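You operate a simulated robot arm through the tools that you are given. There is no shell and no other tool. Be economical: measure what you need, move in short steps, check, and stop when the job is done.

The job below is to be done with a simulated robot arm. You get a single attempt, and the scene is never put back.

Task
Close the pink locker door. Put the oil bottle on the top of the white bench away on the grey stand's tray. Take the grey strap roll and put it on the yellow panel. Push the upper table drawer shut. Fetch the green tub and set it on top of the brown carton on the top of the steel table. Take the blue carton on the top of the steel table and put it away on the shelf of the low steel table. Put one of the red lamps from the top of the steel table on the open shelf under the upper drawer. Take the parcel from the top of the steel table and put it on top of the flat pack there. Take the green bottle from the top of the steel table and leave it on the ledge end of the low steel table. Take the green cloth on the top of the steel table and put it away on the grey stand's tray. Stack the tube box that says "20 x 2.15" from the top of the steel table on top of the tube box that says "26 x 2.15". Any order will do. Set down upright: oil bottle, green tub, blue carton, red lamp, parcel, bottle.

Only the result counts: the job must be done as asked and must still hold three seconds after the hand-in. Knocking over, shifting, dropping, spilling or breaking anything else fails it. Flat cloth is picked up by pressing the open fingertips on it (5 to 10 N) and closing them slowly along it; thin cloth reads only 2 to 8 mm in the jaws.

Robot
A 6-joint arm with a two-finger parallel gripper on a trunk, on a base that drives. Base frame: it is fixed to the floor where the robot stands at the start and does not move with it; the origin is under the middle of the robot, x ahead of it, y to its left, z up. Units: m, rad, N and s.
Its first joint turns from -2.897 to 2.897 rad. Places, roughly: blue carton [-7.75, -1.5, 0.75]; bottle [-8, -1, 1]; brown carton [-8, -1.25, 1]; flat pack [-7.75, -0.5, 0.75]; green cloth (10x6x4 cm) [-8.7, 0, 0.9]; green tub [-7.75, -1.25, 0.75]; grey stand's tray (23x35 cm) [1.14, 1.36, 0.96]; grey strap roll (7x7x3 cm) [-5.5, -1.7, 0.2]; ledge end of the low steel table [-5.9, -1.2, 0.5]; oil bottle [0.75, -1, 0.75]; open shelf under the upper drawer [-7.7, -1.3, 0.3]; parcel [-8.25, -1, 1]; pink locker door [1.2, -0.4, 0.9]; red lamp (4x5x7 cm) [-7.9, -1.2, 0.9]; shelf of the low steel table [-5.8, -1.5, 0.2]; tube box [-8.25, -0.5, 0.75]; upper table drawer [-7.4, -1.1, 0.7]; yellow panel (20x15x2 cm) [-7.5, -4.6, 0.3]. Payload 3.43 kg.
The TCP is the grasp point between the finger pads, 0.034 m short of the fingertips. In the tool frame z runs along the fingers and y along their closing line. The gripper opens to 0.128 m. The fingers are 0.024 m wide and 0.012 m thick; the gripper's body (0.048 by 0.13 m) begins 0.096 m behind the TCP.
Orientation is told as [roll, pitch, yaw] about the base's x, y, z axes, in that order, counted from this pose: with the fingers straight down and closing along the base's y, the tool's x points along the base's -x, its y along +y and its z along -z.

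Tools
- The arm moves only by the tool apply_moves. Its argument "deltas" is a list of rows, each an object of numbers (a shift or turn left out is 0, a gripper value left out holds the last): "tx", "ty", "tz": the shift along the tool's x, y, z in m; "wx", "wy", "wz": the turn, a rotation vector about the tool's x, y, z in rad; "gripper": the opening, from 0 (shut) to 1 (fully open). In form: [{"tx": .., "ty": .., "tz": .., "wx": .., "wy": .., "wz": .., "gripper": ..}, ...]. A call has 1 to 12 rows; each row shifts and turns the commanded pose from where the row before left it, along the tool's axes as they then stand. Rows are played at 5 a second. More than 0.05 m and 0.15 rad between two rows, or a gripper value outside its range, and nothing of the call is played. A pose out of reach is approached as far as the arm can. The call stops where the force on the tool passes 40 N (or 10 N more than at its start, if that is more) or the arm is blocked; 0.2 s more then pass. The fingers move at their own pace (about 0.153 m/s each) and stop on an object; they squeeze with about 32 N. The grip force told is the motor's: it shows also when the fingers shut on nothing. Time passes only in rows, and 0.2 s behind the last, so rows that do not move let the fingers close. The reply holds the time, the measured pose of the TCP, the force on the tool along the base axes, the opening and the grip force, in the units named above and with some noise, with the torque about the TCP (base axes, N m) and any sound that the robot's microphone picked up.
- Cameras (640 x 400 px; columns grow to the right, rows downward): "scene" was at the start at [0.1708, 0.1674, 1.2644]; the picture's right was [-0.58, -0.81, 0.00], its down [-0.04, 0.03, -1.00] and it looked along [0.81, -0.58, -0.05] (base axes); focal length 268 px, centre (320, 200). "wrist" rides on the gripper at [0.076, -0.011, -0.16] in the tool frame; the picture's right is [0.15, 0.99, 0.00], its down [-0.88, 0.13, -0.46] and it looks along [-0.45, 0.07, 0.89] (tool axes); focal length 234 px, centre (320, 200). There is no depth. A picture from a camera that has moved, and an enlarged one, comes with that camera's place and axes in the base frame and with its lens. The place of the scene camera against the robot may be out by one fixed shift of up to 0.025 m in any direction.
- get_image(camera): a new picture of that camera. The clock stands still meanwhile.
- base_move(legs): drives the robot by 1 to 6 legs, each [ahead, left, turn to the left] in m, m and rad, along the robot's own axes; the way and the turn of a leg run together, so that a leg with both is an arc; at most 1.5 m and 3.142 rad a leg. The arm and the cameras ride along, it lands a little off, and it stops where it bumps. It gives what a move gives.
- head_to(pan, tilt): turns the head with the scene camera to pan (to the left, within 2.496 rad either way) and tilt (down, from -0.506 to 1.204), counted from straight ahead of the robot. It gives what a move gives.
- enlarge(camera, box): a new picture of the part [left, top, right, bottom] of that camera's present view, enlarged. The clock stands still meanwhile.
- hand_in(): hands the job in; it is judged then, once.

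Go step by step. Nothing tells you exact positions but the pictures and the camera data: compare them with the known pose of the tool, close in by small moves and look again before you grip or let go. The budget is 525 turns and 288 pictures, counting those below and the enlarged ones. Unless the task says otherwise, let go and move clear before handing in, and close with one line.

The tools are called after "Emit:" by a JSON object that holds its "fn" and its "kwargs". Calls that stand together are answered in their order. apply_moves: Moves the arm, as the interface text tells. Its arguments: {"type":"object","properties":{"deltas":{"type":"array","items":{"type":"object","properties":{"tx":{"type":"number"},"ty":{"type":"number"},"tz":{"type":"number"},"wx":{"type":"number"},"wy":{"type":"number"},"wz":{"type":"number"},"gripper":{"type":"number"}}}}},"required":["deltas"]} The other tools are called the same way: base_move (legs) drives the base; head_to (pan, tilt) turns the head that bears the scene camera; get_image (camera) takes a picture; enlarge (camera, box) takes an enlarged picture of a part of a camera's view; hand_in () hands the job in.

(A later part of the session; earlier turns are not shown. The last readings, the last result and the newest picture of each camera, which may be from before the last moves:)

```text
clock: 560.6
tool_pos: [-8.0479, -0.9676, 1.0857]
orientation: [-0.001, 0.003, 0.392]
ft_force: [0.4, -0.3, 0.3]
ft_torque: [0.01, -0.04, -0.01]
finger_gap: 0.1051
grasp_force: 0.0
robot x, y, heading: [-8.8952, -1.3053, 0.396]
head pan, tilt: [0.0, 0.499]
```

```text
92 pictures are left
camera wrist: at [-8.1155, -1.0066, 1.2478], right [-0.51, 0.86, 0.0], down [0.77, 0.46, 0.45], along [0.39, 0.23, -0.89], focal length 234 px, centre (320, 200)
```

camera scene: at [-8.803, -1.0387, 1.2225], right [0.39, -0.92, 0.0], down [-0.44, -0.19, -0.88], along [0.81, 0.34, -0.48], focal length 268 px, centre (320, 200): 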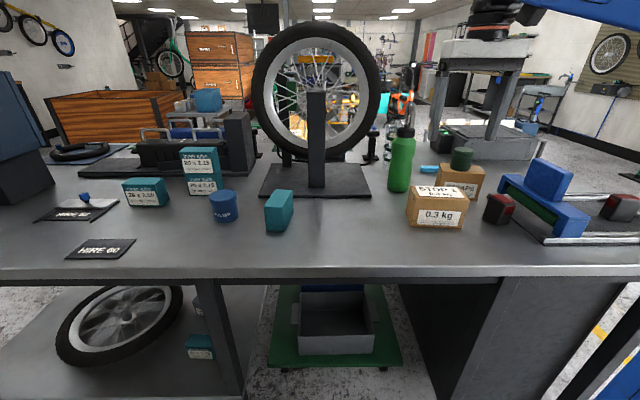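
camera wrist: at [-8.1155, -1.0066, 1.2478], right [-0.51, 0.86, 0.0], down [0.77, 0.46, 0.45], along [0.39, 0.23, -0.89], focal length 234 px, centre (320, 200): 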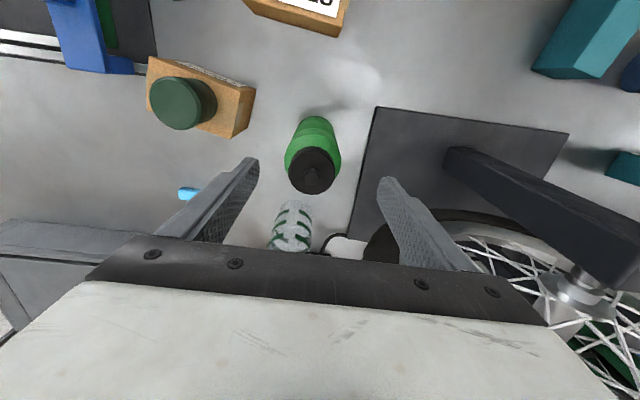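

Emit:
{"fn": "apply_moves", "kwargs": {"deltas": [{"tx": -0.006, "ty": -0.007, "tz": 0.03}, {"tz": 0.04}, {"tz": 0.04}, {"tz": 0.04}, {"gripper": 0.5}, {"gripper": 0.3}, {"gripper": 0}, {}]}}

Emit:
{"fn": "get_image", "kwargs": {"camera": "wrist"}}

```text
clock: 562.4
tool_pos: [-8.0395, -0.9757, 0.9365]
orientation: [-0.002, 0.002, 0.39]
ft_force: [-0.4, -1.1, 2.4]
ft_torque: [0.01, 0.03, -0.01]
finger_gap: 0.065
grasp_force: 31.7
robot x, y, heading: [-8.8951, -1.3083, 0.4]
head pan, tilt: [0.0, 0.499]
```

```text
91 pictures are left
camera wrist: at [-8.106, -1.0144, 1.0973], right [-0.51, 0.86, 0.0], down [0.77, 0.46, 0.45], along [0.39, 0.23, -0.89], focal length 234 px, centre (320, 200)
```

wrist: 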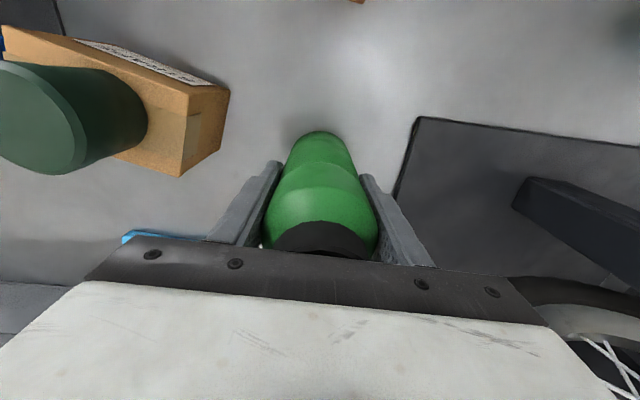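

Gripped at 65 mm. I lift straight up, then retract.

Emit:
{"fn": "apply_moves", "kwargs": {"deltas": [{"tz": -0.01}, {"tz": -0.045}, {"tz": -0.045}, {"tz": -0.045}, {"tz": -0.02}, {"tx": 0.045}, {"tx": 0.045}, {"tx": 0.045}, {"tx": 0.045}]}}

```text
clock: 564.4
tool_pos: [-8.2029, -1.0417, 1.1003]
orientation: [-0.003, 0.002, 0.39]
ft_force: [1.0, 0.2, -1.2]
ft_torque: [-0.07, 0.1, 0.01]
finger_gap: 0.0649
grasp_force: 32.1
robot x, y, heading: [-8.8936, -1.3075, 0.395]
head pan, tilt: [0.0, 0.499]
```

Emit:
{"fn": "apply_moves", "kwargs": {"deltas": [{"tx": 0.035, "tz": -0.02}, {"tx": 0.03, "tz": -0.02}]}}

Emit:
{"fn": "base_move", "kwargs": {"legs": [[-0.1, 0, 0], [0, -1.0, 0], [0, -0.75, 0]]}}

```text
clock: 565.0
tool_pos: [-8.2644, -1.0664, 1.1418]
orientation: [0.001, 0.005, 0.388]
ft_force: [0.2, 0.1, -1.3]
ft_torque: [-0.04, 0.06, 0.05]
finger_gap: 0.0647
grasp_force: 31.9
robot x, y, heading: [-8.8926, -1.3082, 0.399]
head pan, tilt: [0.0, 0.499]
```

```text
clock: 574.6
tool_pos: [-7.6857, -2.7068, 1.141]
orientation: [-0.002, 0.0, 0.392]
ft_force: [-0.1, 0.1, -1.1]
ft_torque: [0.02, -0.01, -0.03]
finger_gap: 0.0652
grasp_force: 31.6
robot x, y, heading: [-8.3112, -2.948, 0.398]
head pan, tilt: [0.0, 0.499]
```

Emit:
{"fn": "base_move", "kwargs": {"legs": [[1.5, 0, -0.01], [0.35, 0, 0]]}}

Emit:
{"fn": "get_image", "kwargs": {"camera": "scene"}}

```text
clock: 583.7
tool_pos: [-6.0396, -1.9464, 1.1418]
orientation: [-0.002, 0.002, 0.427]
ft_force: [-0.9, 0.7, -0.9]
ft_torque: [-0.02, -0.01, -0.01]
finger_gap: 0.0646
grasp_force: 32.0
robot x, y, heading: [-6.6571, -2.2095, 0.435]
head pan, tilt: [0.0, 0.499]
```

```text
90 pictures are left
camera scene: at [-6.5785, -1.9396, 1.2225], right [0.42, -0.91, 0.0], down [-0.43, -0.2, -0.88], along [0.8, 0.37, -0.48], focal length 268 px, centre (320, 200)
```

scene: 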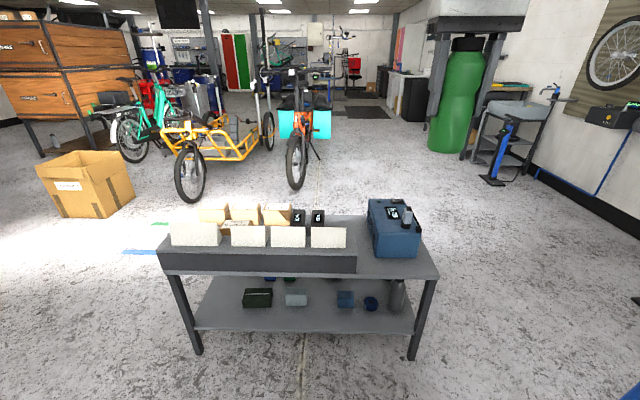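

Emit:
{"fn": "base_move", "kwargs": {"legs": [[0, 0, -0.045], [0, 0.68, 0], [0.1, 0, 0]]}}

Emit:
{"fn": "get_image", "kwargs": {"camera": "wrist"}}

Emit:
{"fn": "get_image", "kwargs": {"camera": "scene"}}

```text
clock: 588.5
tool_pos: [-6.184, -1.3253, 1.1412]
orientation: [0.0, 0.003, 0.37]
ft_force: [0.7, -0.3, -1.7]
ft_torque: [0.01, 0.0, 0.0]
finger_gap: 0.0647
grasp_force: 31.8
robot x, y, heading: [-6.8141, -1.5494, 0.374]
head pan, tilt: [0.0, 0.499]
```

```text
89 pictures are left
camera wrist: at [-6.2512, -1.3624, 1.3031], right [-0.49, 0.87, 0.0], down [0.78, 0.44, 0.45], along [0.4, 0.22, -0.89], focal length 234 px, centre (320, 200)
```

wrist: 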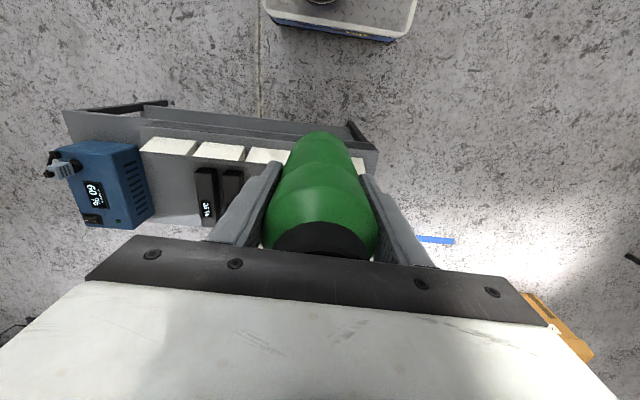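

```text
88 pictures are left
camera scene: at [-6.7211, -1.2847, 1.2225], right [0.37, -0.93, 0.0], down [-0.45, -0.18, -0.88], along [0.82, 0.32, -0.48], focal length 268 px, centre (320, 200)
```

scene: 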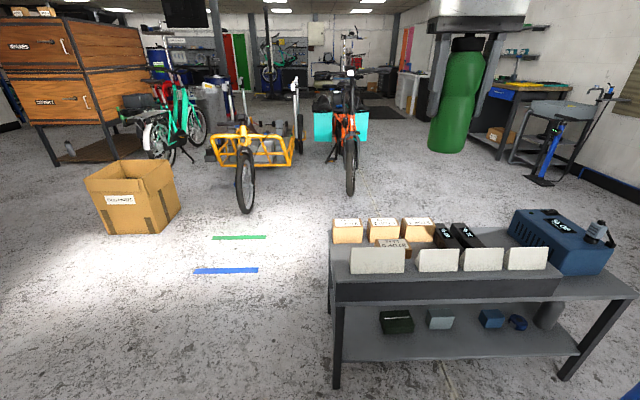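

The free spot is at the table's end between the rear ledge and the boxes. I turn the hand by 90° so the fingers open along the depth, then move over the spot.

Emit:
{"fn": "base_move", "kwargs": {"legs": [[0.06, 0, 0]]}}

Emit:
{"fn": "apply_moves", "kwargs": {"deltas": [{"wz": 0.15}, {"wz": 0.15}, {"wz": 0.15}, {"wz": 0.15}, {"wz": 0.15}, {"wz": 0.15}, {"wz": 0.15}, {"wz": 0.15}, {"wz": 0.15}, {"wz": 0.15}, {"wz": 0.07}]}}

Emit:
{"fn": "apply_moves", "kwargs": {"deltas": [{"tx": 0.03, "ty": 0.03, "tz": 0.02}, {"tx": 0.03, "ty": 0.03, "tz": 0.02}, {"tx": 0.03, "ty": 0.03, "tz": 0.02}, {"tx": 0.03, "ty": 0.03, "tz": 0.02}, {"tx": 0.015, "ty": 0.03, "tz": 0.02}]}}

Emit:
{"fn": "get_image", "kwargs": {"camera": "wrist"}}

Emit:
{"fn": "get_image", "kwargs": {"camera": "scene"}}

```text
clock: 589.5
tool_pos: [-6.1282, -1.304, 1.1422]
orientation: [-0.004, 0.002, 0.367]
ft_force: [0.7, 0.4, -0.6]
ft_torque: [0.03, 0.01, -0.01]
finger_gap: 0.0649
grasp_force: 31.9
robot x, y, heading: [-6.7622, -1.5282, 0.371]
head pan, tilt: [0.0, 0.499]
```

```text
clock: 591.9
tool_pos: [-6.1282, -1.3033, 1.1404]
orientation: [-0.003, -0.001, -1.203]
ft_force: [0.5, -0.4, -0.9]
ft_torque: [-0.03, 0.0, 0.01]
finger_gap: 0.0648
grasp_force: 32.0
robot x, y, heading: [-6.758, -1.5339, 0.375]
head pan, tilt: [0.0, 0.499]
```

```text
clock: 593.1
tool_pos: [-6.0391, -1.1243, 1.0432]
orientation: [0.0, 0.0, -1.202]
ft_force: [-1.0, 0.0, 0.4]
ft_torque: [0.05, -0.09, 0.0]
finger_gap: 0.0645
grasp_force: 32.0
robot x, y, heading: [-6.757, -1.5329, 0.37]
head pan, tilt: [0.0, 0.499]
```

```text
87 pictures are left
camera wrist: at [-6.0774, -1.0573, 1.2039], right [0.87, 0.49, 0.0], down [0.44, -0.77, 0.46], along [0.22, -0.4, -0.89], focal length 234 px, centre (320, 200)
```

wrist: 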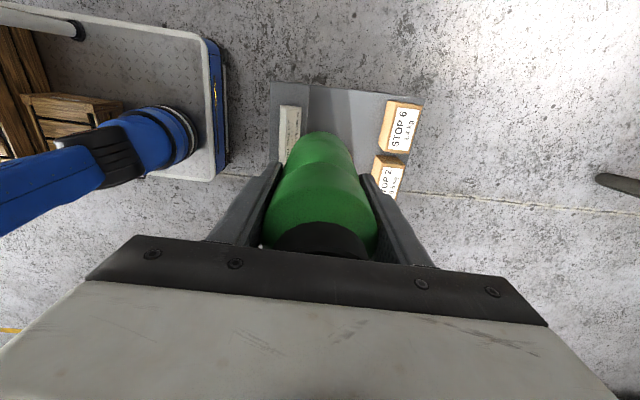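

```text
86 pictures are left
camera scene: at [-6.6657, -1.2633, 1.2226], right [0.37, -0.93, 0.0], down [-0.45, -0.18, -0.88], along [0.82, 0.32, -0.48], focal length 268 px, centre (320, 200)
```

scene: 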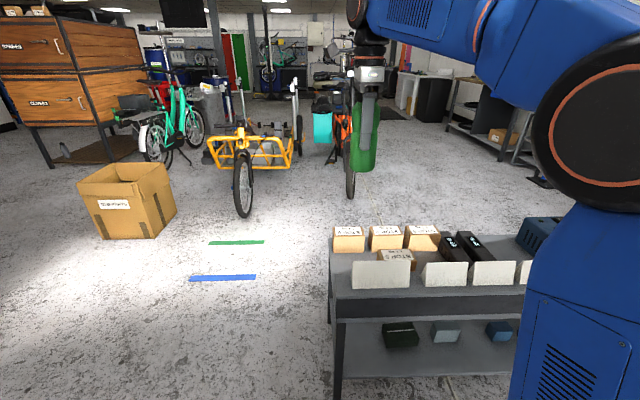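

The free area spans about y −0.02…0.165 of the tool with the end edge 5 cm behind. I shift to its middle and descend most of the way.

Emit:
{"fn": "apply_moves", "kwargs": {"deltas": [{"ty": 0.035, "tx": 0.003}, {"ty": 0.035, "tx": 0.003}, {"tz": 0.045}, {"tz": 0.045}, {"tz": 0.045}, {"tz": 0.045}, {"tz": 0.045}, {"tz": 0.045}, {"tz": 0.045}]}}

Emit:
{"fn": "get_image", "kwargs": {"camera": "wrist"}}

Emit:
{"fn": "enlarge", "kwargs": {"camera": "scene", "box": [300, 120, 460, 300]}}

```text
clock: 595.1
tool_pos: [-5.9743, -1.0966, 0.7286]
orientation: [-0.001, -0.001, -1.204]
ft_force: [-0.8, -0.5, -0.4]
ft_torque: [0.01, -0.05, 0.02]
finger_gap: 0.0645
grasp_force: 32.4
robot x, y, heading: [-6.7584, -1.5322, 0.378]
head pan, tilt: [0.0, 0.499]
```

```text
85 pictures are left
camera wrist: at [-6.0128, -1.0291, 0.8889], right [0.87, 0.49, 0.0], down [0.44, -0.77, 0.46], along [0.22, -0.4, -0.89], focal length 234 px, centre (320, 200)
```

wrist: 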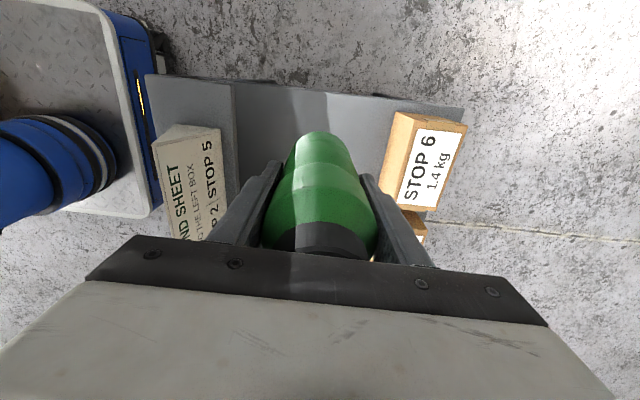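

```text
2.22 times, centred on (380, 210) of scene
camera zoom: at [-6.6655, -1.2631, 1.2226], right [0.37, -0.93, 0.0], down [-0.45, -0.18, -0.88], along [0.82, 0.32, -0.48], focal length 595 px, centre (187, 178)
```

zoom: 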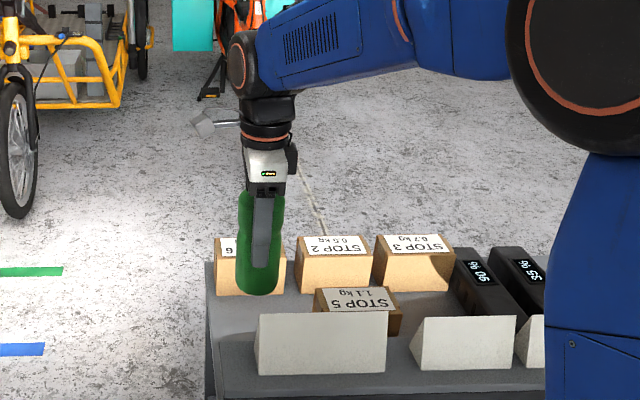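

Emit:
{"fn": "apply_moves", "kwargs": {"deltas": [{"tz": 0.045}, {"tz": 0.04}, {"tz": 0.006}, {"tz": 0.005}, {"tz": 0.004}]}}

```text
clock: 596.3
tool_pos: [-5.9745, -1.0957, 0.6265]
orientation: [-0.001, -0.001, -1.201]
ft_force: [-0.4, 0.4, -1.0]
ft_torque: [0.01, 0.02, 0.0]
finger_gap: 0.0645
grasp_force: 32.3
robot x, y, heading: [-6.7618, -1.5312, 0.377]
head pan, tilt: [0.0, 0.499]
```

Emit:
{"fn": "apply_moves", "kwargs": {"deltas": [{"tz": 0.004}, {"tz": 0.004}, {"tz": 0.003}, {"tz": 0.003}]}}

```text
clock: 597.3
tool_pos: [-5.9743, -1.0941, 0.613]
orientation: [-0.001, 0.001, -1.204]
ft_force: [-3.2, -2.1, 24.4]
ft_torque: [-0.04, 0.15, -0.19]
finger_gap: 0.0643
grasp_force: 32.4
robot x, y, heading: [-6.7596, -1.5322, 0.376]
head pan, tilt: [0.0, 0.499]
```

Contact felt. I ease up, open moderately and rise.

Emit:
{"fn": "apply_moves", "kwargs": {"deltas": [{"tz": -0.002}, {"gripper": 0.65}, {"gripper": 0.72}, {"tz": -0.04}, {"tz": -0.045}, {"tz": -0.045}, {"tz": -0.045}, {"tz": -0.045}, {"tz": -0.045}, {"tz": -0.045}]}}

Emit:
{"fn": "enlarge", "kwargs": {"camera": "scene", "box": [300, 120, 460, 300]}}

```text
clock: 599.5
tool_pos: [-5.972, -1.0942, 0.9241]
orientation: [-0.006, -0.002, -1.202]
ft_force: [-0.1, -0.2, -1.0]
ft_torque: [-0.01, 0.04, -0.01]
finger_gap: 0.0921
grasp_force: 0.0
robot x, y, heading: [-6.7605, -1.5308, 0.377]
head pan, tilt: [0.0, 0.499]
```

```text
2.22 times, centred on (380, 210) of scene
camera zoom: at [-6.6652, -1.2629, 1.2225], right [0.37, -0.93, 0.0], down [-0.45, -0.18, -0.88], along [0.82, 0.32, -0.48], focal length 595 px, centre (187, 178)
```

zoom: 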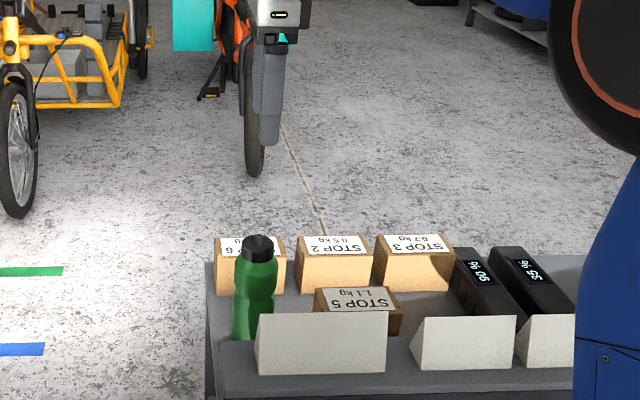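

The bottle stands at the table's end. I keep the hand turned (the parcel is best gripped front-to-back), retract and drive back round to the rear of the steel table.

Emit:
{"fn": "apply_moves", "kwargs": {"deltas": [{"ty": -0.03, "tx": -0.03, "tz": -0.025}, {"ty": -0.03, "tx": -0.03, "tz": -0.025}, {"ty": -0.03, "tx": -0.03, "tz": -0.025}, {"ty": -0.03, "tx": -0.03, "tz": -0.025}, {"ty": -0.04, "tx": -0.015, "tz": -0.025}, {"tz": -0.04}]}}

Emit:
{"fn": "base_move", "kwargs": {"legs": [[-0.12, 0, 0], [0, -0.74, 0], [-1.5, 0, 0.01], [-0.3, 0, 0], [0, 1.0, 0], [0, 0.7, 0]]}}

```text
clock: 600.9
tool_pos: [-6.0755, -1.2752, 1.0879]
orientation: [-0.005, -0.001, -1.203]
ft_force: [-0.6, 0.2, 0.5]
ft_torque: [0.0, -0.02, -0.01]
finger_gap: 0.0919
grasp_force: 0.0
robot x, y, heading: [-6.7602, -1.53, 0.373]
head pan, tilt: [0.0, 0.499]
```

```text
clock: 622.9
tool_pos: [-8.3422, -1.1475, 1.0867]
orientation: [0.0, -0.003, -1.127]
ft_force: [-0.8, -0.7, 0.4]
ft_torque: [-0.02, 0.01, 0.0]
finger_gap: 0.0923
grasp_force: 0.0
robot x, y, heading: [-9.0044, -1.4579, 0.454]
head pan, tilt: [0.0, 0.499]
```

Emit:
{"fn": "base_move", "kwargs": {"legs": [[0.12, 0.08, -0.06]]}}

Emit:
{"fn": "get_image", "kwargs": {"camera": "wrist"}}

```text
clock: 624.2
tool_pos: [-8.2484, -1.0648, 1.0873]
orientation: [-0.002, -0.002, -1.183]
ft_force: [0.2, -0.4, 0.1]
ft_torque: [0.0, -0.01, 0.01]
finger_gap: 0.092
grasp_force: 0.0
robot x, y, heading: [-8.9332, -1.3305, 0.394]
head pan, tilt: [0.0, 0.499]
```

```text
82 pictures are left
camera wrist: at [-8.2893, -0.9985, 1.2486], right [0.86, 0.51, 0.0], down [0.45, -0.77, 0.46], along [0.23, -0.39, -0.89], focal length 234 px, centre (320, 200)
```

wrist: 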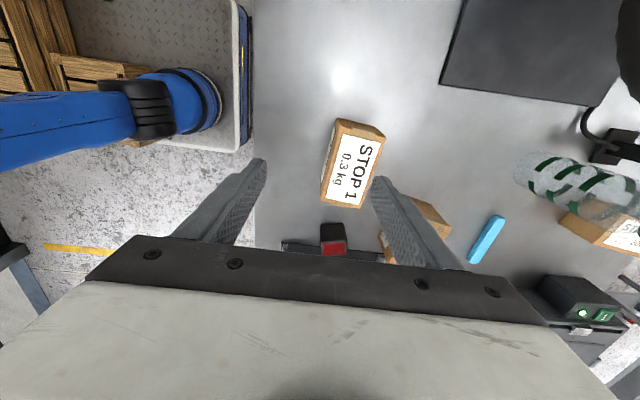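

The parcel is 0.031 m and 0.059 m off in tool axes and aligned with the hand. I move over it, descend and grip.

Emit:
{"fn": "apply_moves", "kwargs": {"deltas": [{"tx": -0.016, "ty": 0.03, "gripper": 0.88}, {"tx": -0.015, "ty": 0.029}, {"tz": 0.045}, {"tz": 0.045}]}}

Emit:
{"fn": "get_image", "kwargs": {"camera": "wrist"}}

```text
clock: 625.2
tool_pos: [-8.1829, -1.0703, 0.9974]
orientation: [-0.002, -0.003, -1.183]
ft_force: [0.0, 0.2, -0.5]
ft_torque: [0.04, 0.02, 0.03]
finger_gap: 0.113
grasp_force: 0.0
robot x, y, heading: [-8.9291, -1.3348, 0.4]
head pan, tilt: [0.0, 0.499]
```

```text
81 pictures are left
camera wrist: at [-8.2236, -1.0047, 1.159], right [0.86, 0.51, 0.0], down [0.45, -0.77, 0.46], along [0.23, -0.39, -0.89], focal length 234 px, centre (320, 200)
```

wrist: 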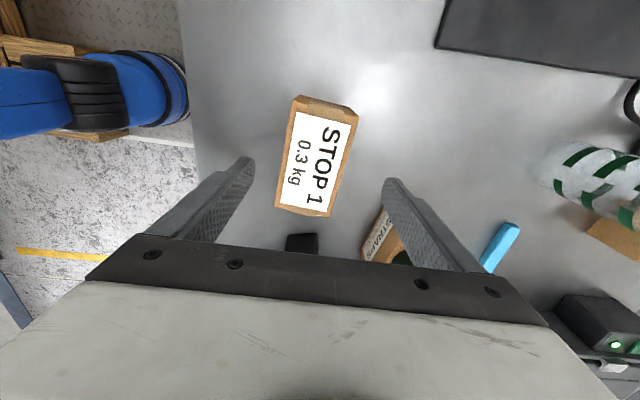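

Emit:
{"fn": "apply_moves", "kwargs": {"deltas": [{"tz": 0.045}, {"tz": 0.045}, {"tz": 0.035}, {"gripper": 0.65}, {"gripper": 0.5}, {"gripper": 0}, {}]}}

Emit:
{"fn": "apply_moves", "kwargs": {"deltas": [{"tz": -0.01}, {"tz": -0.045}, {"tz": -0.045}, {"tz": -0.045}, {"tz": -0.045}, {"tz": -0.02}]}}

Emit:
{"fn": "get_image", "kwargs": {"camera": "wrist"}}

```text
clock: 626.8
tool_pos: [-8.1847, -1.0698, 0.8746]
orientation: [0.0, -0.002, -1.183]
ft_force: [-9.4, -5.8, 35.5]
ft_torque: [0.09, 0.85, -0.13]
finger_gap: 0.0717
grasp_force: 31.8
robot x, y, heading: [-8.9288, -1.3318, 0.396]
head pan, tilt: [0.0, 0.499]
```

```text
clock: 628.2
tool_pos: [-8.1833, -1.0707, 1.0818]
orientation: [-0.002, -0.002, -1.184]
ft_force: [0.0, 0.4, -3.2]
ft_torque: [0.02, 0.03, 0.0]
finger_gap: 0.0715
grasp_force: 32.0
robot x, y, heading: [-8.932, -1.3357, 0.395]
head pan, tilt: [0.0, 0.499]
```

```text
80 pictures are left
camera wrist: at [-8.223, -1.0044, 1.2432], right [0.86, 0.51, 0.0], down [0.45, -0.77, 0.46], along [0.23, -0.39, -0.89], focal length 234 px, centre (320, 200)
```

wrist: 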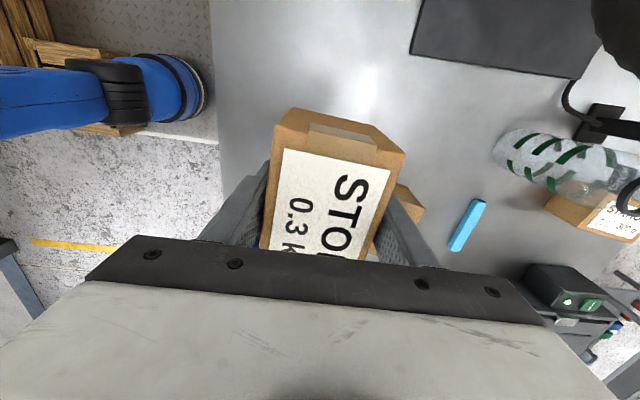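

The parcel is held. I retract, go around the near end, and head for the front side where the flat pack lies.

Emit:
{"fn": "apply_moves", "kwargs": {"deltas": [{"ty": -0.045, "tz": -0.01}, {"ty": -0.045, "tz": -0.01}]}}

Emit:
{"fn": "base_move", "kwargs": {"legs": [[-0.05, 0, 0], [0, -1.2, 0], [0, -0.9, 0], [1.5, 0, 0], [0.5, 0, 0], [0, 0, 1.57]]}}

```text
clock: 628.8
tool_pos: [-8.2635, -1.1035, 1.1036]
orientation: [-0.006, -0.002, -1.183]
ft_force: [1.5, 0.0, -3.6]
ft_torque: [-0.02, 0.09, 0.01]
finger_gap: 0.0711
grasp_force: 32.1
robot x, y, heading: [-8.9275, -1.3319, 0.394]
head pan, tilt: [0.0, 0.499]
```

```text
clock: 653.1
tool_pos: [-6.5114, -1.8331, 1.1042]
orientation: [-0.002, -0.003, 0.368]
ft_force: [0.1, -0.4, -2.8]
ft_torque: [0.03, 0.04, -0.01]
finger_gap: 0.0707
grasp_force: 31.6
robot x, y, heading: [-6.2941, -2.5034, 1.947]
head pan, tilt: [0.0, 0.499]
```

Emit:
{"fn": "base_move", "kwargs": {"legs": [[1.5, 0.02, 0.01], [0.9, 0, 0], [0, -0.3, 0], [0, 0, 1.58]]}}

Emit:
{"fn": "get_image", "kwargs": {"camera": "scene"}}

Emit:
{"fn": "get_image", "kwargs": {"camera": "wrist"}}

```text
refused: leg 1 is longer than a leg can be; nothing moved
```

```text
79 pictures are left
camera scene: at [-6.5464, -2.4228, 1.2225], right [0.93, 0.37, 0.0], down [0.18, -0.45, -0.88], along [-0.32, 0.82, -0.48], focal length 268 px, centre (320, 200)
```

scene: 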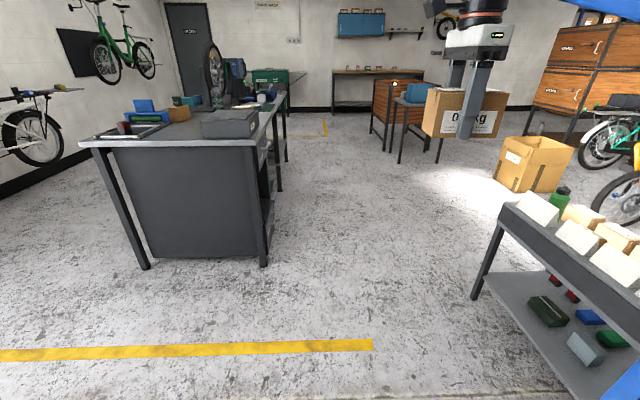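

```text
78 pictures are left
camera wrist: at [-6.5801, -1.8704, 1.2644], right [-0.49, 0.87, 0.0], down [0.77, 0.44, 0.46], along [0.4, 0.22, -0.89], focal length 234 px, centre (320, 200)
```

wrist: 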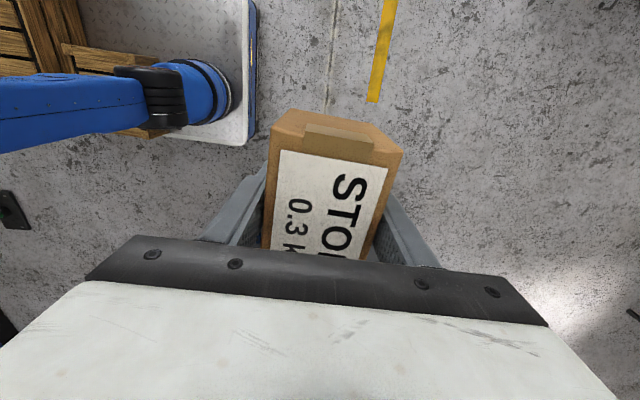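

Emit:
{"fn": "base_move", "kwargs": {"legs": [[1.45, 0.02, 0.01], [0.95, 0, 0], [0, -0.3, 0], [0, 0, 1.58]]}}

Emit:
{"fn": "get_image", "kwargs": {"camera": "scene"}}

Emit:
{"fn": "get_image", "kwargs": {"camera": "wrist"}}

```text
clock: 670.3
tool_pos: [-7.5256, -0.3688, 1.1032]
orientation: [-0.002, -0.001, 1.914]
ft_force: [0.0, -0.2, -3.1]
ft_torque: [-0.03, 0.0, -0.03]
finger_gap: 0.0698
grasp_force: 32.1
robot x, y, heading: [-6.8508, -0.1681, -2.791]
head pan, tilt: [0.0, 0.499]
```

```text
77 pictures are left
camera scene: at [-6.9195, -0.434, 1.2225], right [-0.34, 0.94, 0.0], down [0.45, 0.16, -0.88], along [-0.82, -0.3, -0.48], focal length 268 px, centre (320, 200)
```

scene: 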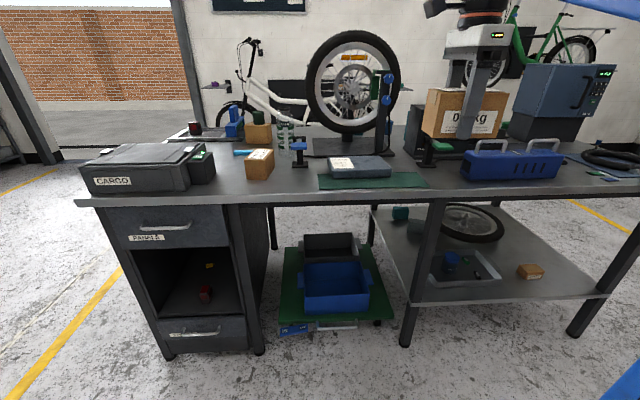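

```text
76 pictures are left
camera wrist: at [-7.4908, -0.4375, 1.2644], right [-0.88, -0.47, 0.0], down [-0.42, 0.78, 0.46], along [-0.21, 0.4, -0.89], focal length 234 px, centre (320, 200)
```

wrist: 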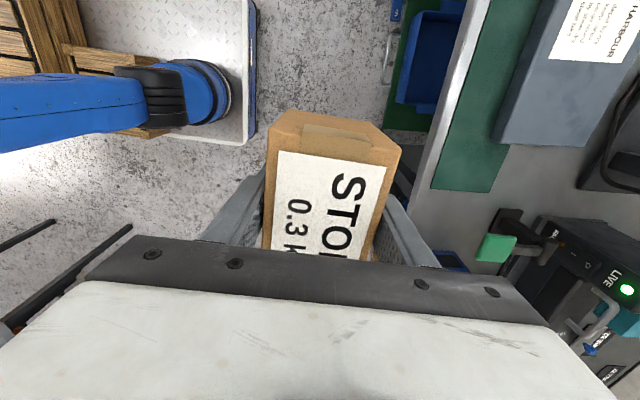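

The flat pack (on the green mat) is centred near (-7.78, -0.62). I move closer and left.

Emit:
{"fn": "base_move", "kwargs": {"legs": [[0, 0.15, 0.04], [0.25, 0, 0]]}}

Emit:
{"fn": "get_image", "kwargs": {"camera": "wrist"}}

Emit:
{"fn": "get_image", "kwargs": {"camera": "scene"}}

```text
clock: 673.1
tool_pos: [-7.6998, -0.6337, 1.1036]
orientation: [0.0, -0.001, 1.957]
ft_force: [-1.7, 0.0, -2.6]
ft_torque: [-0.01, -0.04, 0.0]
finger_gap: 0.0697
grasp_force: 32.0
robot x, y, heading: [-7.0372, -0.4086, -2.744]
head pan, tilt: [0.0, 0.499]
```

```text
75 pictures are left
camera wrist: at [-7.662, -0.7009, 1.2644], right [-0.86, -0.51, 0.0], down [-0.45, 0.77, 0.46], along [-0.23, 0.39, -0.89], focal length 234 px, centre (320, 200)
```

wrist: 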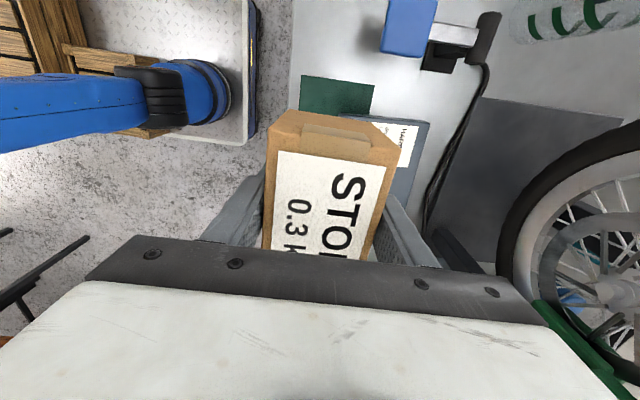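

```text
74 pictures are left
camera scene: at [-7.0914, -0.6742, 1.2225], right [-0.38, 0.92, 0.0], down [0.44, 0.18, -0.88], along [-0.81, -0.34, -0.48], focal length 268 px, centre (320, 200)
```

scene: 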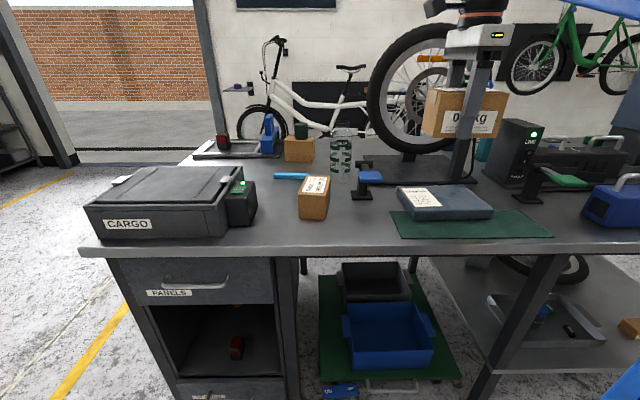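

I place the parcel over the flat pack's centre: 0.10 m and 0.105 m in tool axes.

Emit:
{"fn": "apply_moves", "kwargs": {"deltas": [{"tx": -0.033, "ty": 0.035}, {"tx": -0.033, "ty": 0.035}, {"tx": -0.034, "ty": 0.035}, {"tz": 0.04}, {"tz": 0.04}]}}

Emit:
{"fn": "get_image", "kwargs": {"camera": "wrist"}}

Emit:
{"fn": "enlarge", "kwargs": {"camera": "scene", "box": [340, 60, 580, 260]}}

```text
clock: 674.3
tool_pos: [-7.834, -0.5786, 1.0235]
orientation: [-0.002, -0.003, 1.957]
ft_force: [0.2, 0.5, -2.1]
ft_torque: [-0.04, 0.01, 0.05]
finger_gap: 0.0698
grasp_force: 31.7
robot x, y, heading: [-7.0331, -0.4073, -2.748]
head pan, tilt: [0.0, 0.499]
```

```text
73 pictures are left
camera wrist: at [-7.7952, -0.6449, 1.1843], right [-0.86, -0.51, 0.0], down [-0.45, 0.77, 0.46], along [-0.23, 0.39, -0.89], focal length 234 px, centre (320, 200)
```

wrist: 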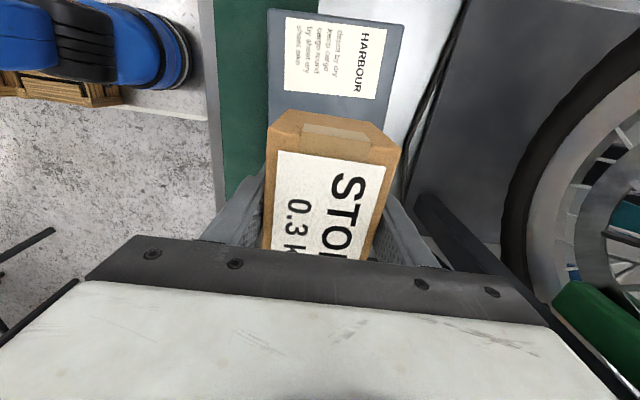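

```text
2.00 times, centred on (460, 160) of scene
camera zoom: at [-7.0913, -0.6741, 1.2225], right [-0.38, 0.92, 0.0], down [0.44, 0.18, -0.88], along [-0.81, -0.34, -0.48], focal length 536 px, centre (40, 280)
```

zoom: 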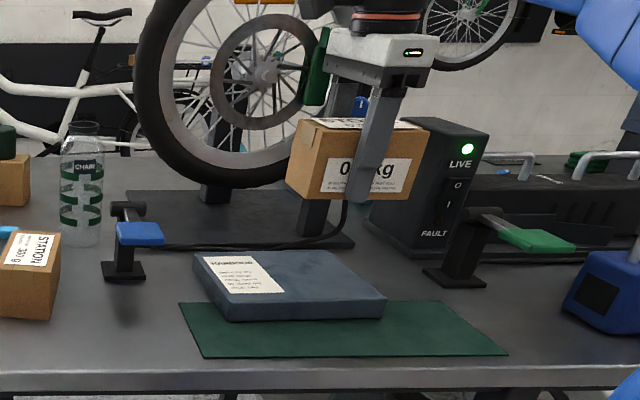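

The parcel is over the pack's middle, slightly long in −n. I shift 1.5 cm back and lower.

Emit:
{"fn": "apply_moves", "kwargs": {"deltas": [{"tx": 0.017}, {"tz": 0.04}, {"tz": 0.04}]}}

Emit:
{"fn": "enlarge", "kwargs": {"camera": "scene", "box": [340, 60, 580, 260]}}

```text
clock: 675.1
tool_pos: [-7.828, -0.5961, 0.9406]
orientation: [-0.001, -0.003, 1.956]
ft_force: [-0.1, 1.4, -2.6]
ft_torque: [0.01, 0.01, 0.02]
finger_gap: 0.0698
grasp_force: 32.2
robot x, y, heading: [-7.0345, -0.4057, -2.75]
head pan, tilt: [0.0, 0.499]
```

```text
2.00 times, centred on (460, 160) of scene
camera zoom: at [-7.0913, -0.6741, 1.2225], right [-0.38, 0.92, 0.0], down [0.44, 0.18, -0.88], along [-0.81, -0.34, -0.48], focal length 536 px, centre (40, 280)
```

zoom: 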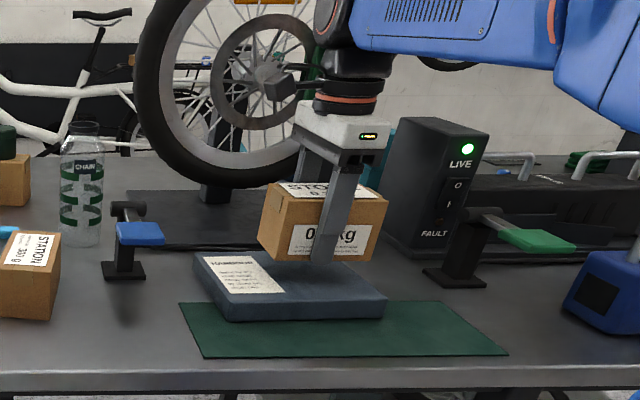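

Emit:
{"fn": "apply_moves", "kwargs": {"deltas": [{"tx": 0.022, "ty": -0.006}, {"tz": 0.015}, {"tz": 0.006}, {"tz": 0.004}]}}

Emit:
{"fn": "enlarge", "kwargs": {"camera": "scene", "box": [340, 60, 580, 260]}}

```text
clock: 676.1
tool_pos: [-7.8155, -0.6134, 0.9175]
orientation: [-0.001, -0.001, 1.956]
ft_force: [0.9, -0.5, -2.6]
ft_torque: [-0.02, 0.01, 0.01]
finger_gap: 0.0697
grasp_force: 32.1
robot x, y, heading: [-7.0347, -0.4068, -2.749]
head pan, tilt: [0.0, 0.499]
```

```text
2.00 times, centred on (460, 160) of scene
camera zoom: at [-7.0913, -0.6742, 1.2225], right [-0.38, 0.92, 0.0], down [0.44, 0.18, -0.88], along [-0.81, -0.34, -0.48], focal length 536 px, centre (40, 280)
```

zoom: 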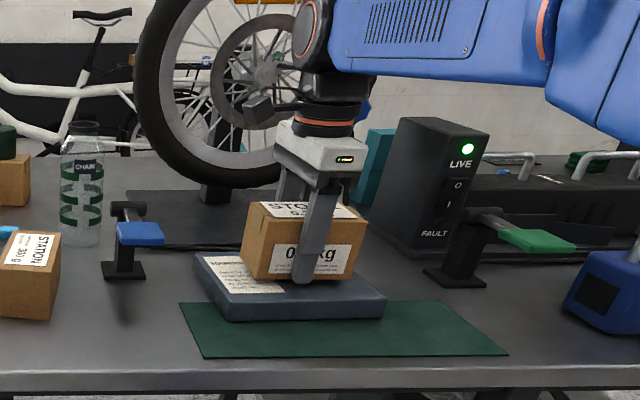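

Emit:
{"fn": "apply_moves", "kwargs": {"deltas": [{"tz": 0.004}, {"tz": 0.004}, {"tz": 0.003}, {"tz": 0.003}]}}

```text
clock: 677.1
tool_pos: [-7.8137, -0.6151, 0.9061]
orientation: [0.004, -0.002, 1.957]
ft_force: [0.1, -0.1, 35.7]
ft_torque: [0.84, -1.23, -0.13]
finger_gap: 0.0698
grasp_force: 32.4
robot x, y, heading: [-7.0349, -0.4055, -2.746]
head pan, tilt: [0.0, 0.499]
```

Emit:
{"fn": "apply_moves", "kwargs": {"deltas": [{"tz": -0.003}, {"gripper": 0.65}, {"gripper": 0.72}, {"tz": -0.03}, {"tz": -0.04}, {"tz": -0.04}, {"tz": -0.04}]}}

Emit:
{"fn": "enlarge", "kwargs": {"camera": "scene", "box": [340, 60, 580, 260]}}

```text
clock: 678.7
tool_pos: [-7.814, -0.6144, 1.0573]
orientation: [-0.004, 0.0, 1.956]
ft_force: [-0.8, -0.4, 0.6]
ft_torque: [0.02, -0.03, -0.01]
finger_gap: 0.0923
grasp_force: 0.2
robot x, y, heading: [-7.0321, -0.4075, -2.751]
head pan, tilt: [0.0, 0.499]
```

```text
2.00 times, centred on (460, 160) of scene
camera zoom: at [-7.0913, -0.6742, 1.2225], right [-0.38, 0.92, 0.0], down [0.44, 0.18, -0.88], along [-0.81, -0.34, -0.48], focal length 536 px, centre (40, 280)
```

zoom: 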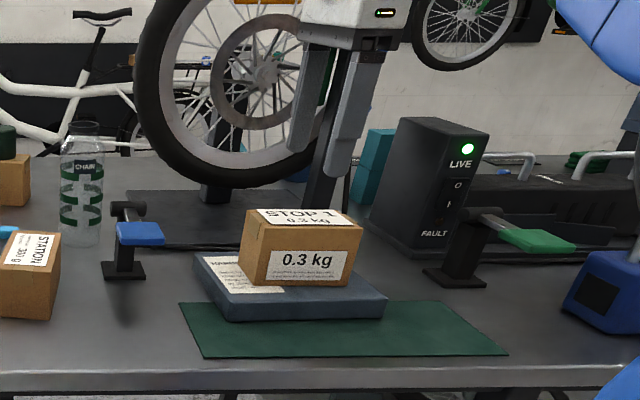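

The parcel sits on the flat pack. Last is the green cloth at the far rear corner; I retract, back off, and go round by the known route.

Emit:
{"fn": "apply_moves", "kwargs": {"deltas": [{"ty": -0.045, "tz": -0.01}, {"ty": -0.045, "tz": -0.01}, {"ty": -0.03, "tz": -0.01}]}}

Emit:
{"fn": "base_move", "kwargs": {"legs": [[-0.3, 0, 0], [0, 0, -1.57], [0, 0.4, 0], [-1.3, 0, 0], [-1.1, 0, 0]]}}

```text
clock: 679.5
tool_pos: [-7.7044, -0.571, 1.0867]
orientation: [-0.006, -0.003, 1.958]
ft_force: [-0.3, -0.4, 0.3]
ft_torque: [0.02, -0.07, 0.0]
finger_gap: 0.0922
grasp_force: 0.1
robot x, y, heading: [-7.0333, -0.403, -2.745]
head pan, tilt: [0.0, 0.499]
```

```text
clock: 698.8
tool_pos: [-6.374, -1.9756, 1.0867]
orientation: [0.0, -0.002, 0.363]
ft_force: [-0.2, -0.6, -0.8]
ft_torque: [0.0, -0.01, -0.04]
finger_gap: 0.0922
grasp_force: 0.1
robot x, y, heading: [-6.2262, -2.6487, 1.938]
head pan, tilt: [0.0, 0.499]
```

Emit:
{"fn": "base_move", "kwargs": {"legs": [[0, 1.05, 0.02], [0, 1.0, 0], [1.4, 0, 0], [1.0, 0, 0]]}}

Emit:
{"fn": "get_image", "kwargs": {"camera": "scene"}}

```text
clock: 720.4
tool_pos: [-9.1974, -0.508, 1.0867]
orientation: [-0.003, -0.002, 0.379]
ft_force: [-0.4, 0.2, 0.5]
ft_torque: [0.01, 0.0, -0.01]
finger_gap: 0.0922
grasp_force: 0.1
robot x, y, heading: [-9.0366, -1.1778, 1.956]
head pan, tilt: [0.0, 0.499]
```

```text
68 pictures are left
camera scene: at [-9.2893, -1.1022, 1.2225], right [0.93, 0.38, 0.0], down [0.18, -0.44, -0.88], along [-0.33, 0.81, -0.48], focal length 268 px, centre (320, 200)
```

scene: 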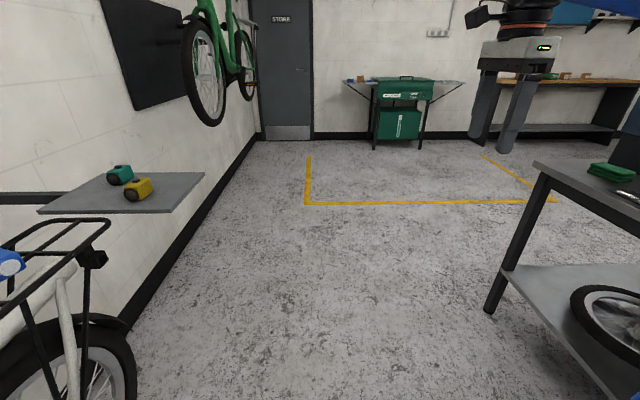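

Emit:
{"fn": "base_move", "kwargs": {"legs": [[1.0, 0, 0.0], [0, 0, -1.57]]}}

Emit:
{"fn": "get_image", "kwargs": {"camera": "wrist"}}

Emit:
{"fn": "get_image", "kwargs": {"camera": "scene"}}

```text
clock: 729.3
tool_pos: [-8.7495, -0.1004, 1.0861]
orientation: [0.0, -0.002, -1.166]
ft_force: [-0.2, 0.7, -0.1]
ft_torque: [0.02, -0.04, 0.01]
finger_gap: 0.0923
grasp_force: 0.1
robot x, y, heading: [-9.4161, -0.2768, 0.409]
head pan, tilt: [0.0, 0.499]
```

```text
67 pictures are left
camera wrist: at [-8.7907, -0.0356, 1.2477], right [0.85, 0.52, 0.0], down [0.47, -0.76, 0.46], along [0.24, -0.39, -0.89], focal length 234 px, centre (320, 200)
```

wrist: 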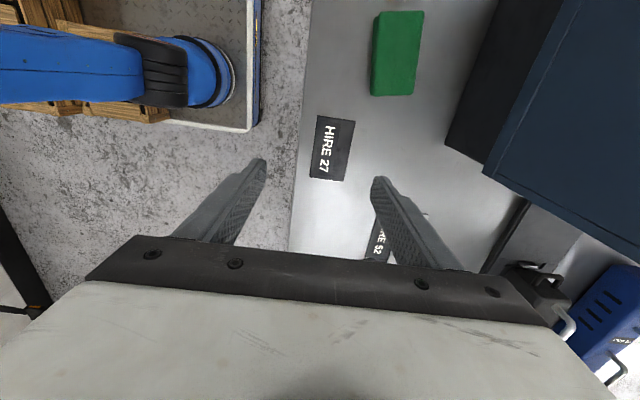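

```text
66 pictures are left
camera scene: at [-9.3305, -0.0067, 1.2225], right [0.4, -0.92, 0.0], down [-0.44, -0.19, -0.88], along [0.8, 0.35, -0.48], focal length 268 px, centre (320, 200)
```

scene: 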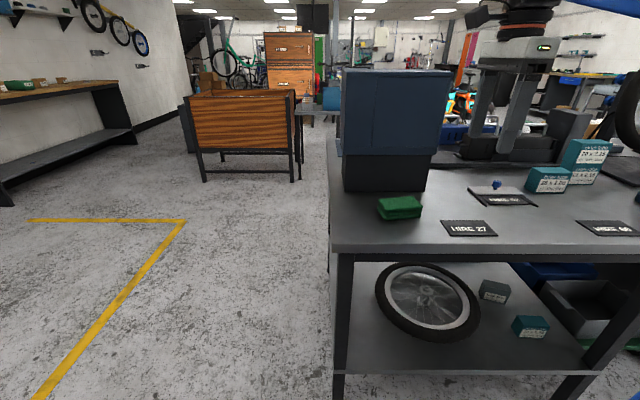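

The cloth lies at tool (0.125, 0.090), about 6 cm across the finger direction. I move over it and descend with the fingers straddling it.

Emit:
{"fn": "apply_moves", "kwargs": {"deltas": [{"tx": 0.042, "ty": 0.02}, {"tx": 0.042, "ty": 0.025}, {"tx": 0.041, "ty": 0.025}, {"ty": 0.02}, {"tz": 0.045}, {"tz": 0.045}]}}

Emit:
{"fn": "get_image", "kwargs": {"camera": "wrist"}}

```text
clock: 730.7
tool_pos: [-8.7187, 0.0495, 0.9989]
orientation: [-0.002, -0.002, -1.166]
ft_force: [-0.4, -0.1, 0.1]
ft_torque: [0.0, -0.04, -0.01]
finger_gap: 0.0922
grasp_force: 0.0
robot x, y, heading: [-9.419, -0.277, 0.411]
head pan, tilt: [0.0, 0.499]
```

```text
65 pictures are left
camera wrist: at [-8.7582, 0.1146, 1.1596], right [0.85, 0.52, 0.0], down [0.47, -0.76, 0.46], along [0.24, -0.39, -0.89], focal length 234 px, centre (320, 200)
```

wrist: 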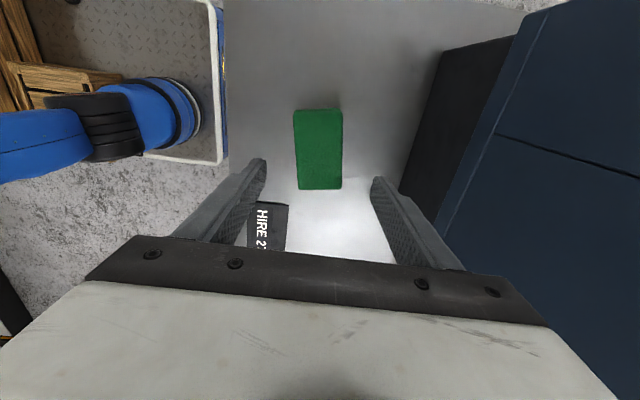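

Emit:
{"fn": "apply_moves", "kwargs": {"deltas": [{"tz": 0.04}, {"tz": 0.04}, {"tz": 0.03}, {"tz": 0.005}, {"tz": 0.004}]}}

Emit:
{"fn": "apply_moves", "kwargs": {"deltas": [{"gripper": 0.6}, {"gripper": 0.5}, {"gripper": 0.4}, {"gripper": 0.3}, {"gripper": 0.2}, {"gripper": 0.1}, {"gripper": 0}, {}, {}]}}

Emit:
{"fn": "get_image", "kwargs": {"camera": "wrist"}}

```text
clock: 731.9
tool_pos: [-8.7172, 0.0487, 0.8775]
orientation: [-0.001, -0.001, -1.164]
ft_force: [-0.4, 0.3, 0.7]
ft_torque: [0.01, 0.0, 0.04]
finger_gap: 0.0923
grasp_force: 0.1
robot x, y, heading: [-9.4162, -0.2769, 0.414]
head pan, tilt: [0.0, 0.499]
```

```text
clock: 733.9
tool_pos: [-8.7161, 0.049, 0.8773]
orientation: [-0.003, -0.002, -1.165]
ft_force: [0.2, 0.5, 0.5]
ft_torque: [0.01, -0.03, 0.02]
finger_gap: 0.0635
grasp_force: 31.9
robot x, y, heading: [-9.4147, -0.2765, 0.411]
head pan, tilt: [0.0, 0.499]
```

```text
64 pictures are left
camera wrist: at [-8.7578, 0.1138, 1.0393], right [0.85, 0.52, 0.0], down [0.47, -0.76, 0.46], along [0.24, -0.39, -0.89], focal length 234 px, centre (320, 200)
```

wrist: 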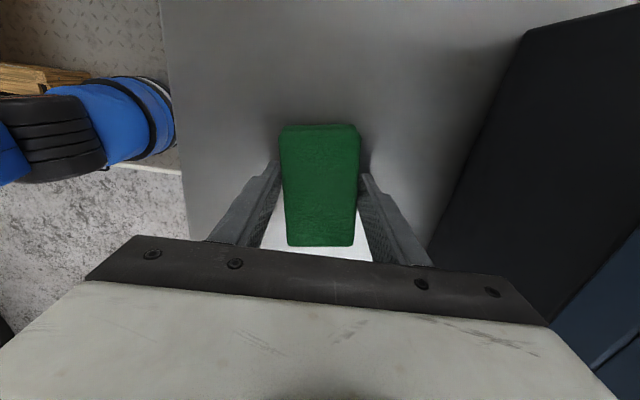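

The cloth is gripped as a firm block (63 mm). I lift it and retract.

Emit:
{"fn": "apply_moves", "kwargs": {"deltas": [{"tz": -0.01}, {"tz": -0.045}, {"tz": -0.045}, {"tz": -0.045}, {"tz": -0.045}, {"ty": -0.045}, {"ty": -0.045, "tx": -0.02}, {"tx": -0.045}, {"tx": -0.045}]}}

Emit:
{"fn": "get_image", "kwargs": {"camera": "wrist"}}

```text
clock: 735.9
tool_pos: [-8.7574, -0.0854, 1.0687]
orientation: [-0.002, -0.002, -1.166]
ft_force: [-0.7, 0.7, 0.4]
ft_torque: [0.0, -0.03, 0.01]
finger_gap: 0.0631
grasp_force: 32.0
robot x, y, heading: [-9.4161, -0.2752, 0.415]
head pan, tilt: [0.0, 0.499]
```

```text
63 pictures are left
camera wrist: at [-8.798, -0.0201, 1.23], right [0.85, 0.52, 0.0], down [0.47, -0.76, 0.46], along [0.24, -0.39, -0.89], focal length 234 px, centre (320, 200)
```

wrist: 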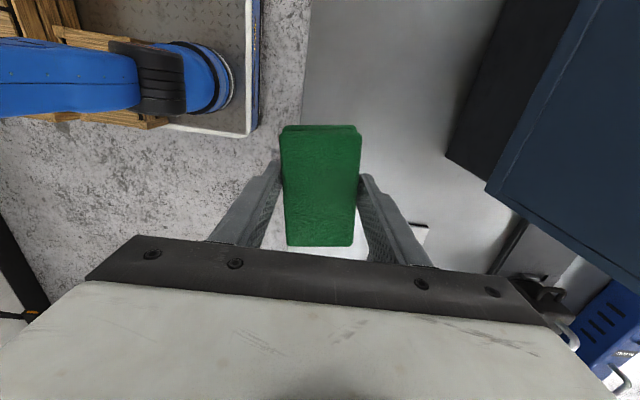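

The cloth is held well. I drive back along the rear of the table and start the way home.

Emit:
{"fn": "base_move", "kwargs": {"legs": [[-0.04, 0, -0.02], [0, -1.4, 0], [0, -1.4, 0], [0, -0.8, 0]]}}

```text
clock: 753.8
tool_pos: [-7.3635, -3.4083, 1.0677]
orientation: [-0.004, 0.0, -1.172]
ft_force: [-0.3, -0.3, -0.8]
ft_torque: [-0.01, -0.02, -0.01]
finger_gap: 0.0597
grasp_force: 31.6
robot x, y, heading: [-8.0242, -3.5985, 0.403]
head pan, tilt: [0.0, 0.499]
```

Emit:
{"fn": "base_move", "kwargs": {"legs": [[1.5, 0, -0.015], [1.5, 0, 0], [1.5, 0, 0]]}}

```text
clock: 775.2
tool_pos: [-3.1818, -1.8447, 1.0687]
orientation: [-0.002, -0.002, -1.253]
ft_force: [0.8, -0.2, -0.6]
ft_torque: [-0.01, 0.0, -0.02]
finger_gap: 0.0588
grasp_force: 32.6
robot x, y, heading: [-3.8559, -1.9816, 0.325]
head pan, tilt: [0.0, 0.499]
```

Emit:
{"fn": "base_move", "kwargs": {"legs": [[0, 0, 0.12], [1.45, 0.05, 0], [0.35, 0, 0.04]]}}

Emit:
{"fn": "head_to", "kwargs": {"pan": 0.0, "tilt": 0.3}}

Emit:
{"fn": "get_image", "kwargs": {"camera": "scene"}}

```text
clock: 784.8
tool_pos: [-1.6024, -0.9311, 1.0686]
orientation: [-0.002, -0.003, -1.108]
ft_force: [-0.4, -0.7, -0.1]
ft_torque: [0.02, 0.01, 0.0]
finger_gap: 0.0588
grasp_force: 31.8
robot x, y, heading: [-2.2488, -1.1586, 0.469]
head pan, tilt: [0.0, 0.499]
```

```text
clock: 785.6
tool_pos: [-1.6017, -0.9324, 1.0689]
orientation: [-0.003, -0.002, -1.108]
ft_force: [0.1, 0.8, -0.8]
ft_torque: [-0.01, 0.0, 0.0]
finger_gap: 0.0592
grasp_force: 32.1
robot x, y, heading: [-2.2504, -1.1611, 0.474]
head pan, tilt: [0.0, 0.3]
```

```text
62 pictures are left
camera scene: at [-2.177, -0.8868, 1.2409], right [0.45, -0.89, 0.0], down [-0.26, -0.13, -0.96], along [0.85, 0.43, -0.3], focal length 268 px, centre (320, 200)
```

scene: 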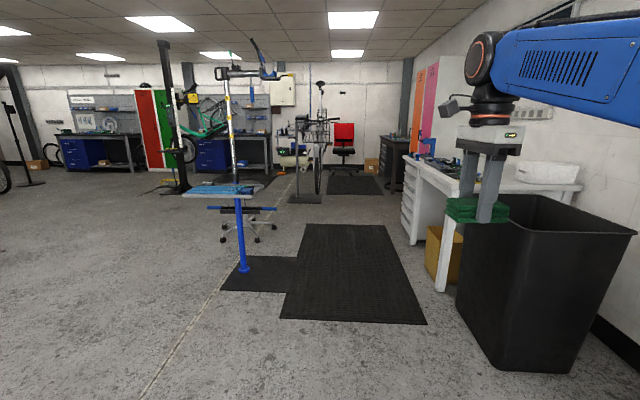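

I see the way: the open floor left of the blue tool stand leads to the tray's free side. I drive there in stages.

Emit:
{"fn": "base_move", "kwargs": {"legs": [[0, 0, 0.776], [1.03, 0, 0], [1.03, 0, 0]]}}

Emit:
{"fn": "head_to", "kwargs": {"pan": -0.4, "tilt": 0.3}}

Emit:
{"fn": "get_image", "kwargs": {"camera": "scene"}}

```text
clock: 797.7
tool_pos: [-1.3342, 1.3943, 1.0687]
orientation: [-0.002, 0.0, -0.316]
ft_force: [-0.4, -0.4, -1.2]
ft_torque: [-0.01, 0.01, -0.03]
finger_gap: 0.0589
grasp_force: 31.3
robot x, y, heading: [-1.629, 0.7734, 1.262]
head pan, tilt: [0.0, 0.3]
```

```text
clock: 798.6
tool_pos: [-1.3349, 1.3943, 1.0684]
orientation: [-0.002, -0.001, -0.316]
ft_force: [0.1, 0.5, 0.0]
ft_torque: [0.01, 0.01, -0.02]
finger_gap: 0.0589
grasp_force: 32.7
robot x, y, heading: [-1.6241, 0.7735, 1.257]
head pan, tilt: [-0.4, 0.3]
```

```text
61 pictures are left
camera scene: at [-1.7332, 0.9871, 1.2409], right [0.76, -0.65, 0.0], down [-0.19, -0.22, -0.96], along [0.62, 0.73, -0.3], focal length 268 px, centre (320, 200)
```

scene: 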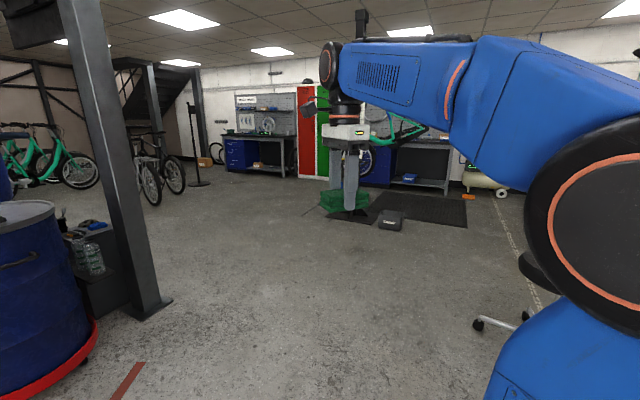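

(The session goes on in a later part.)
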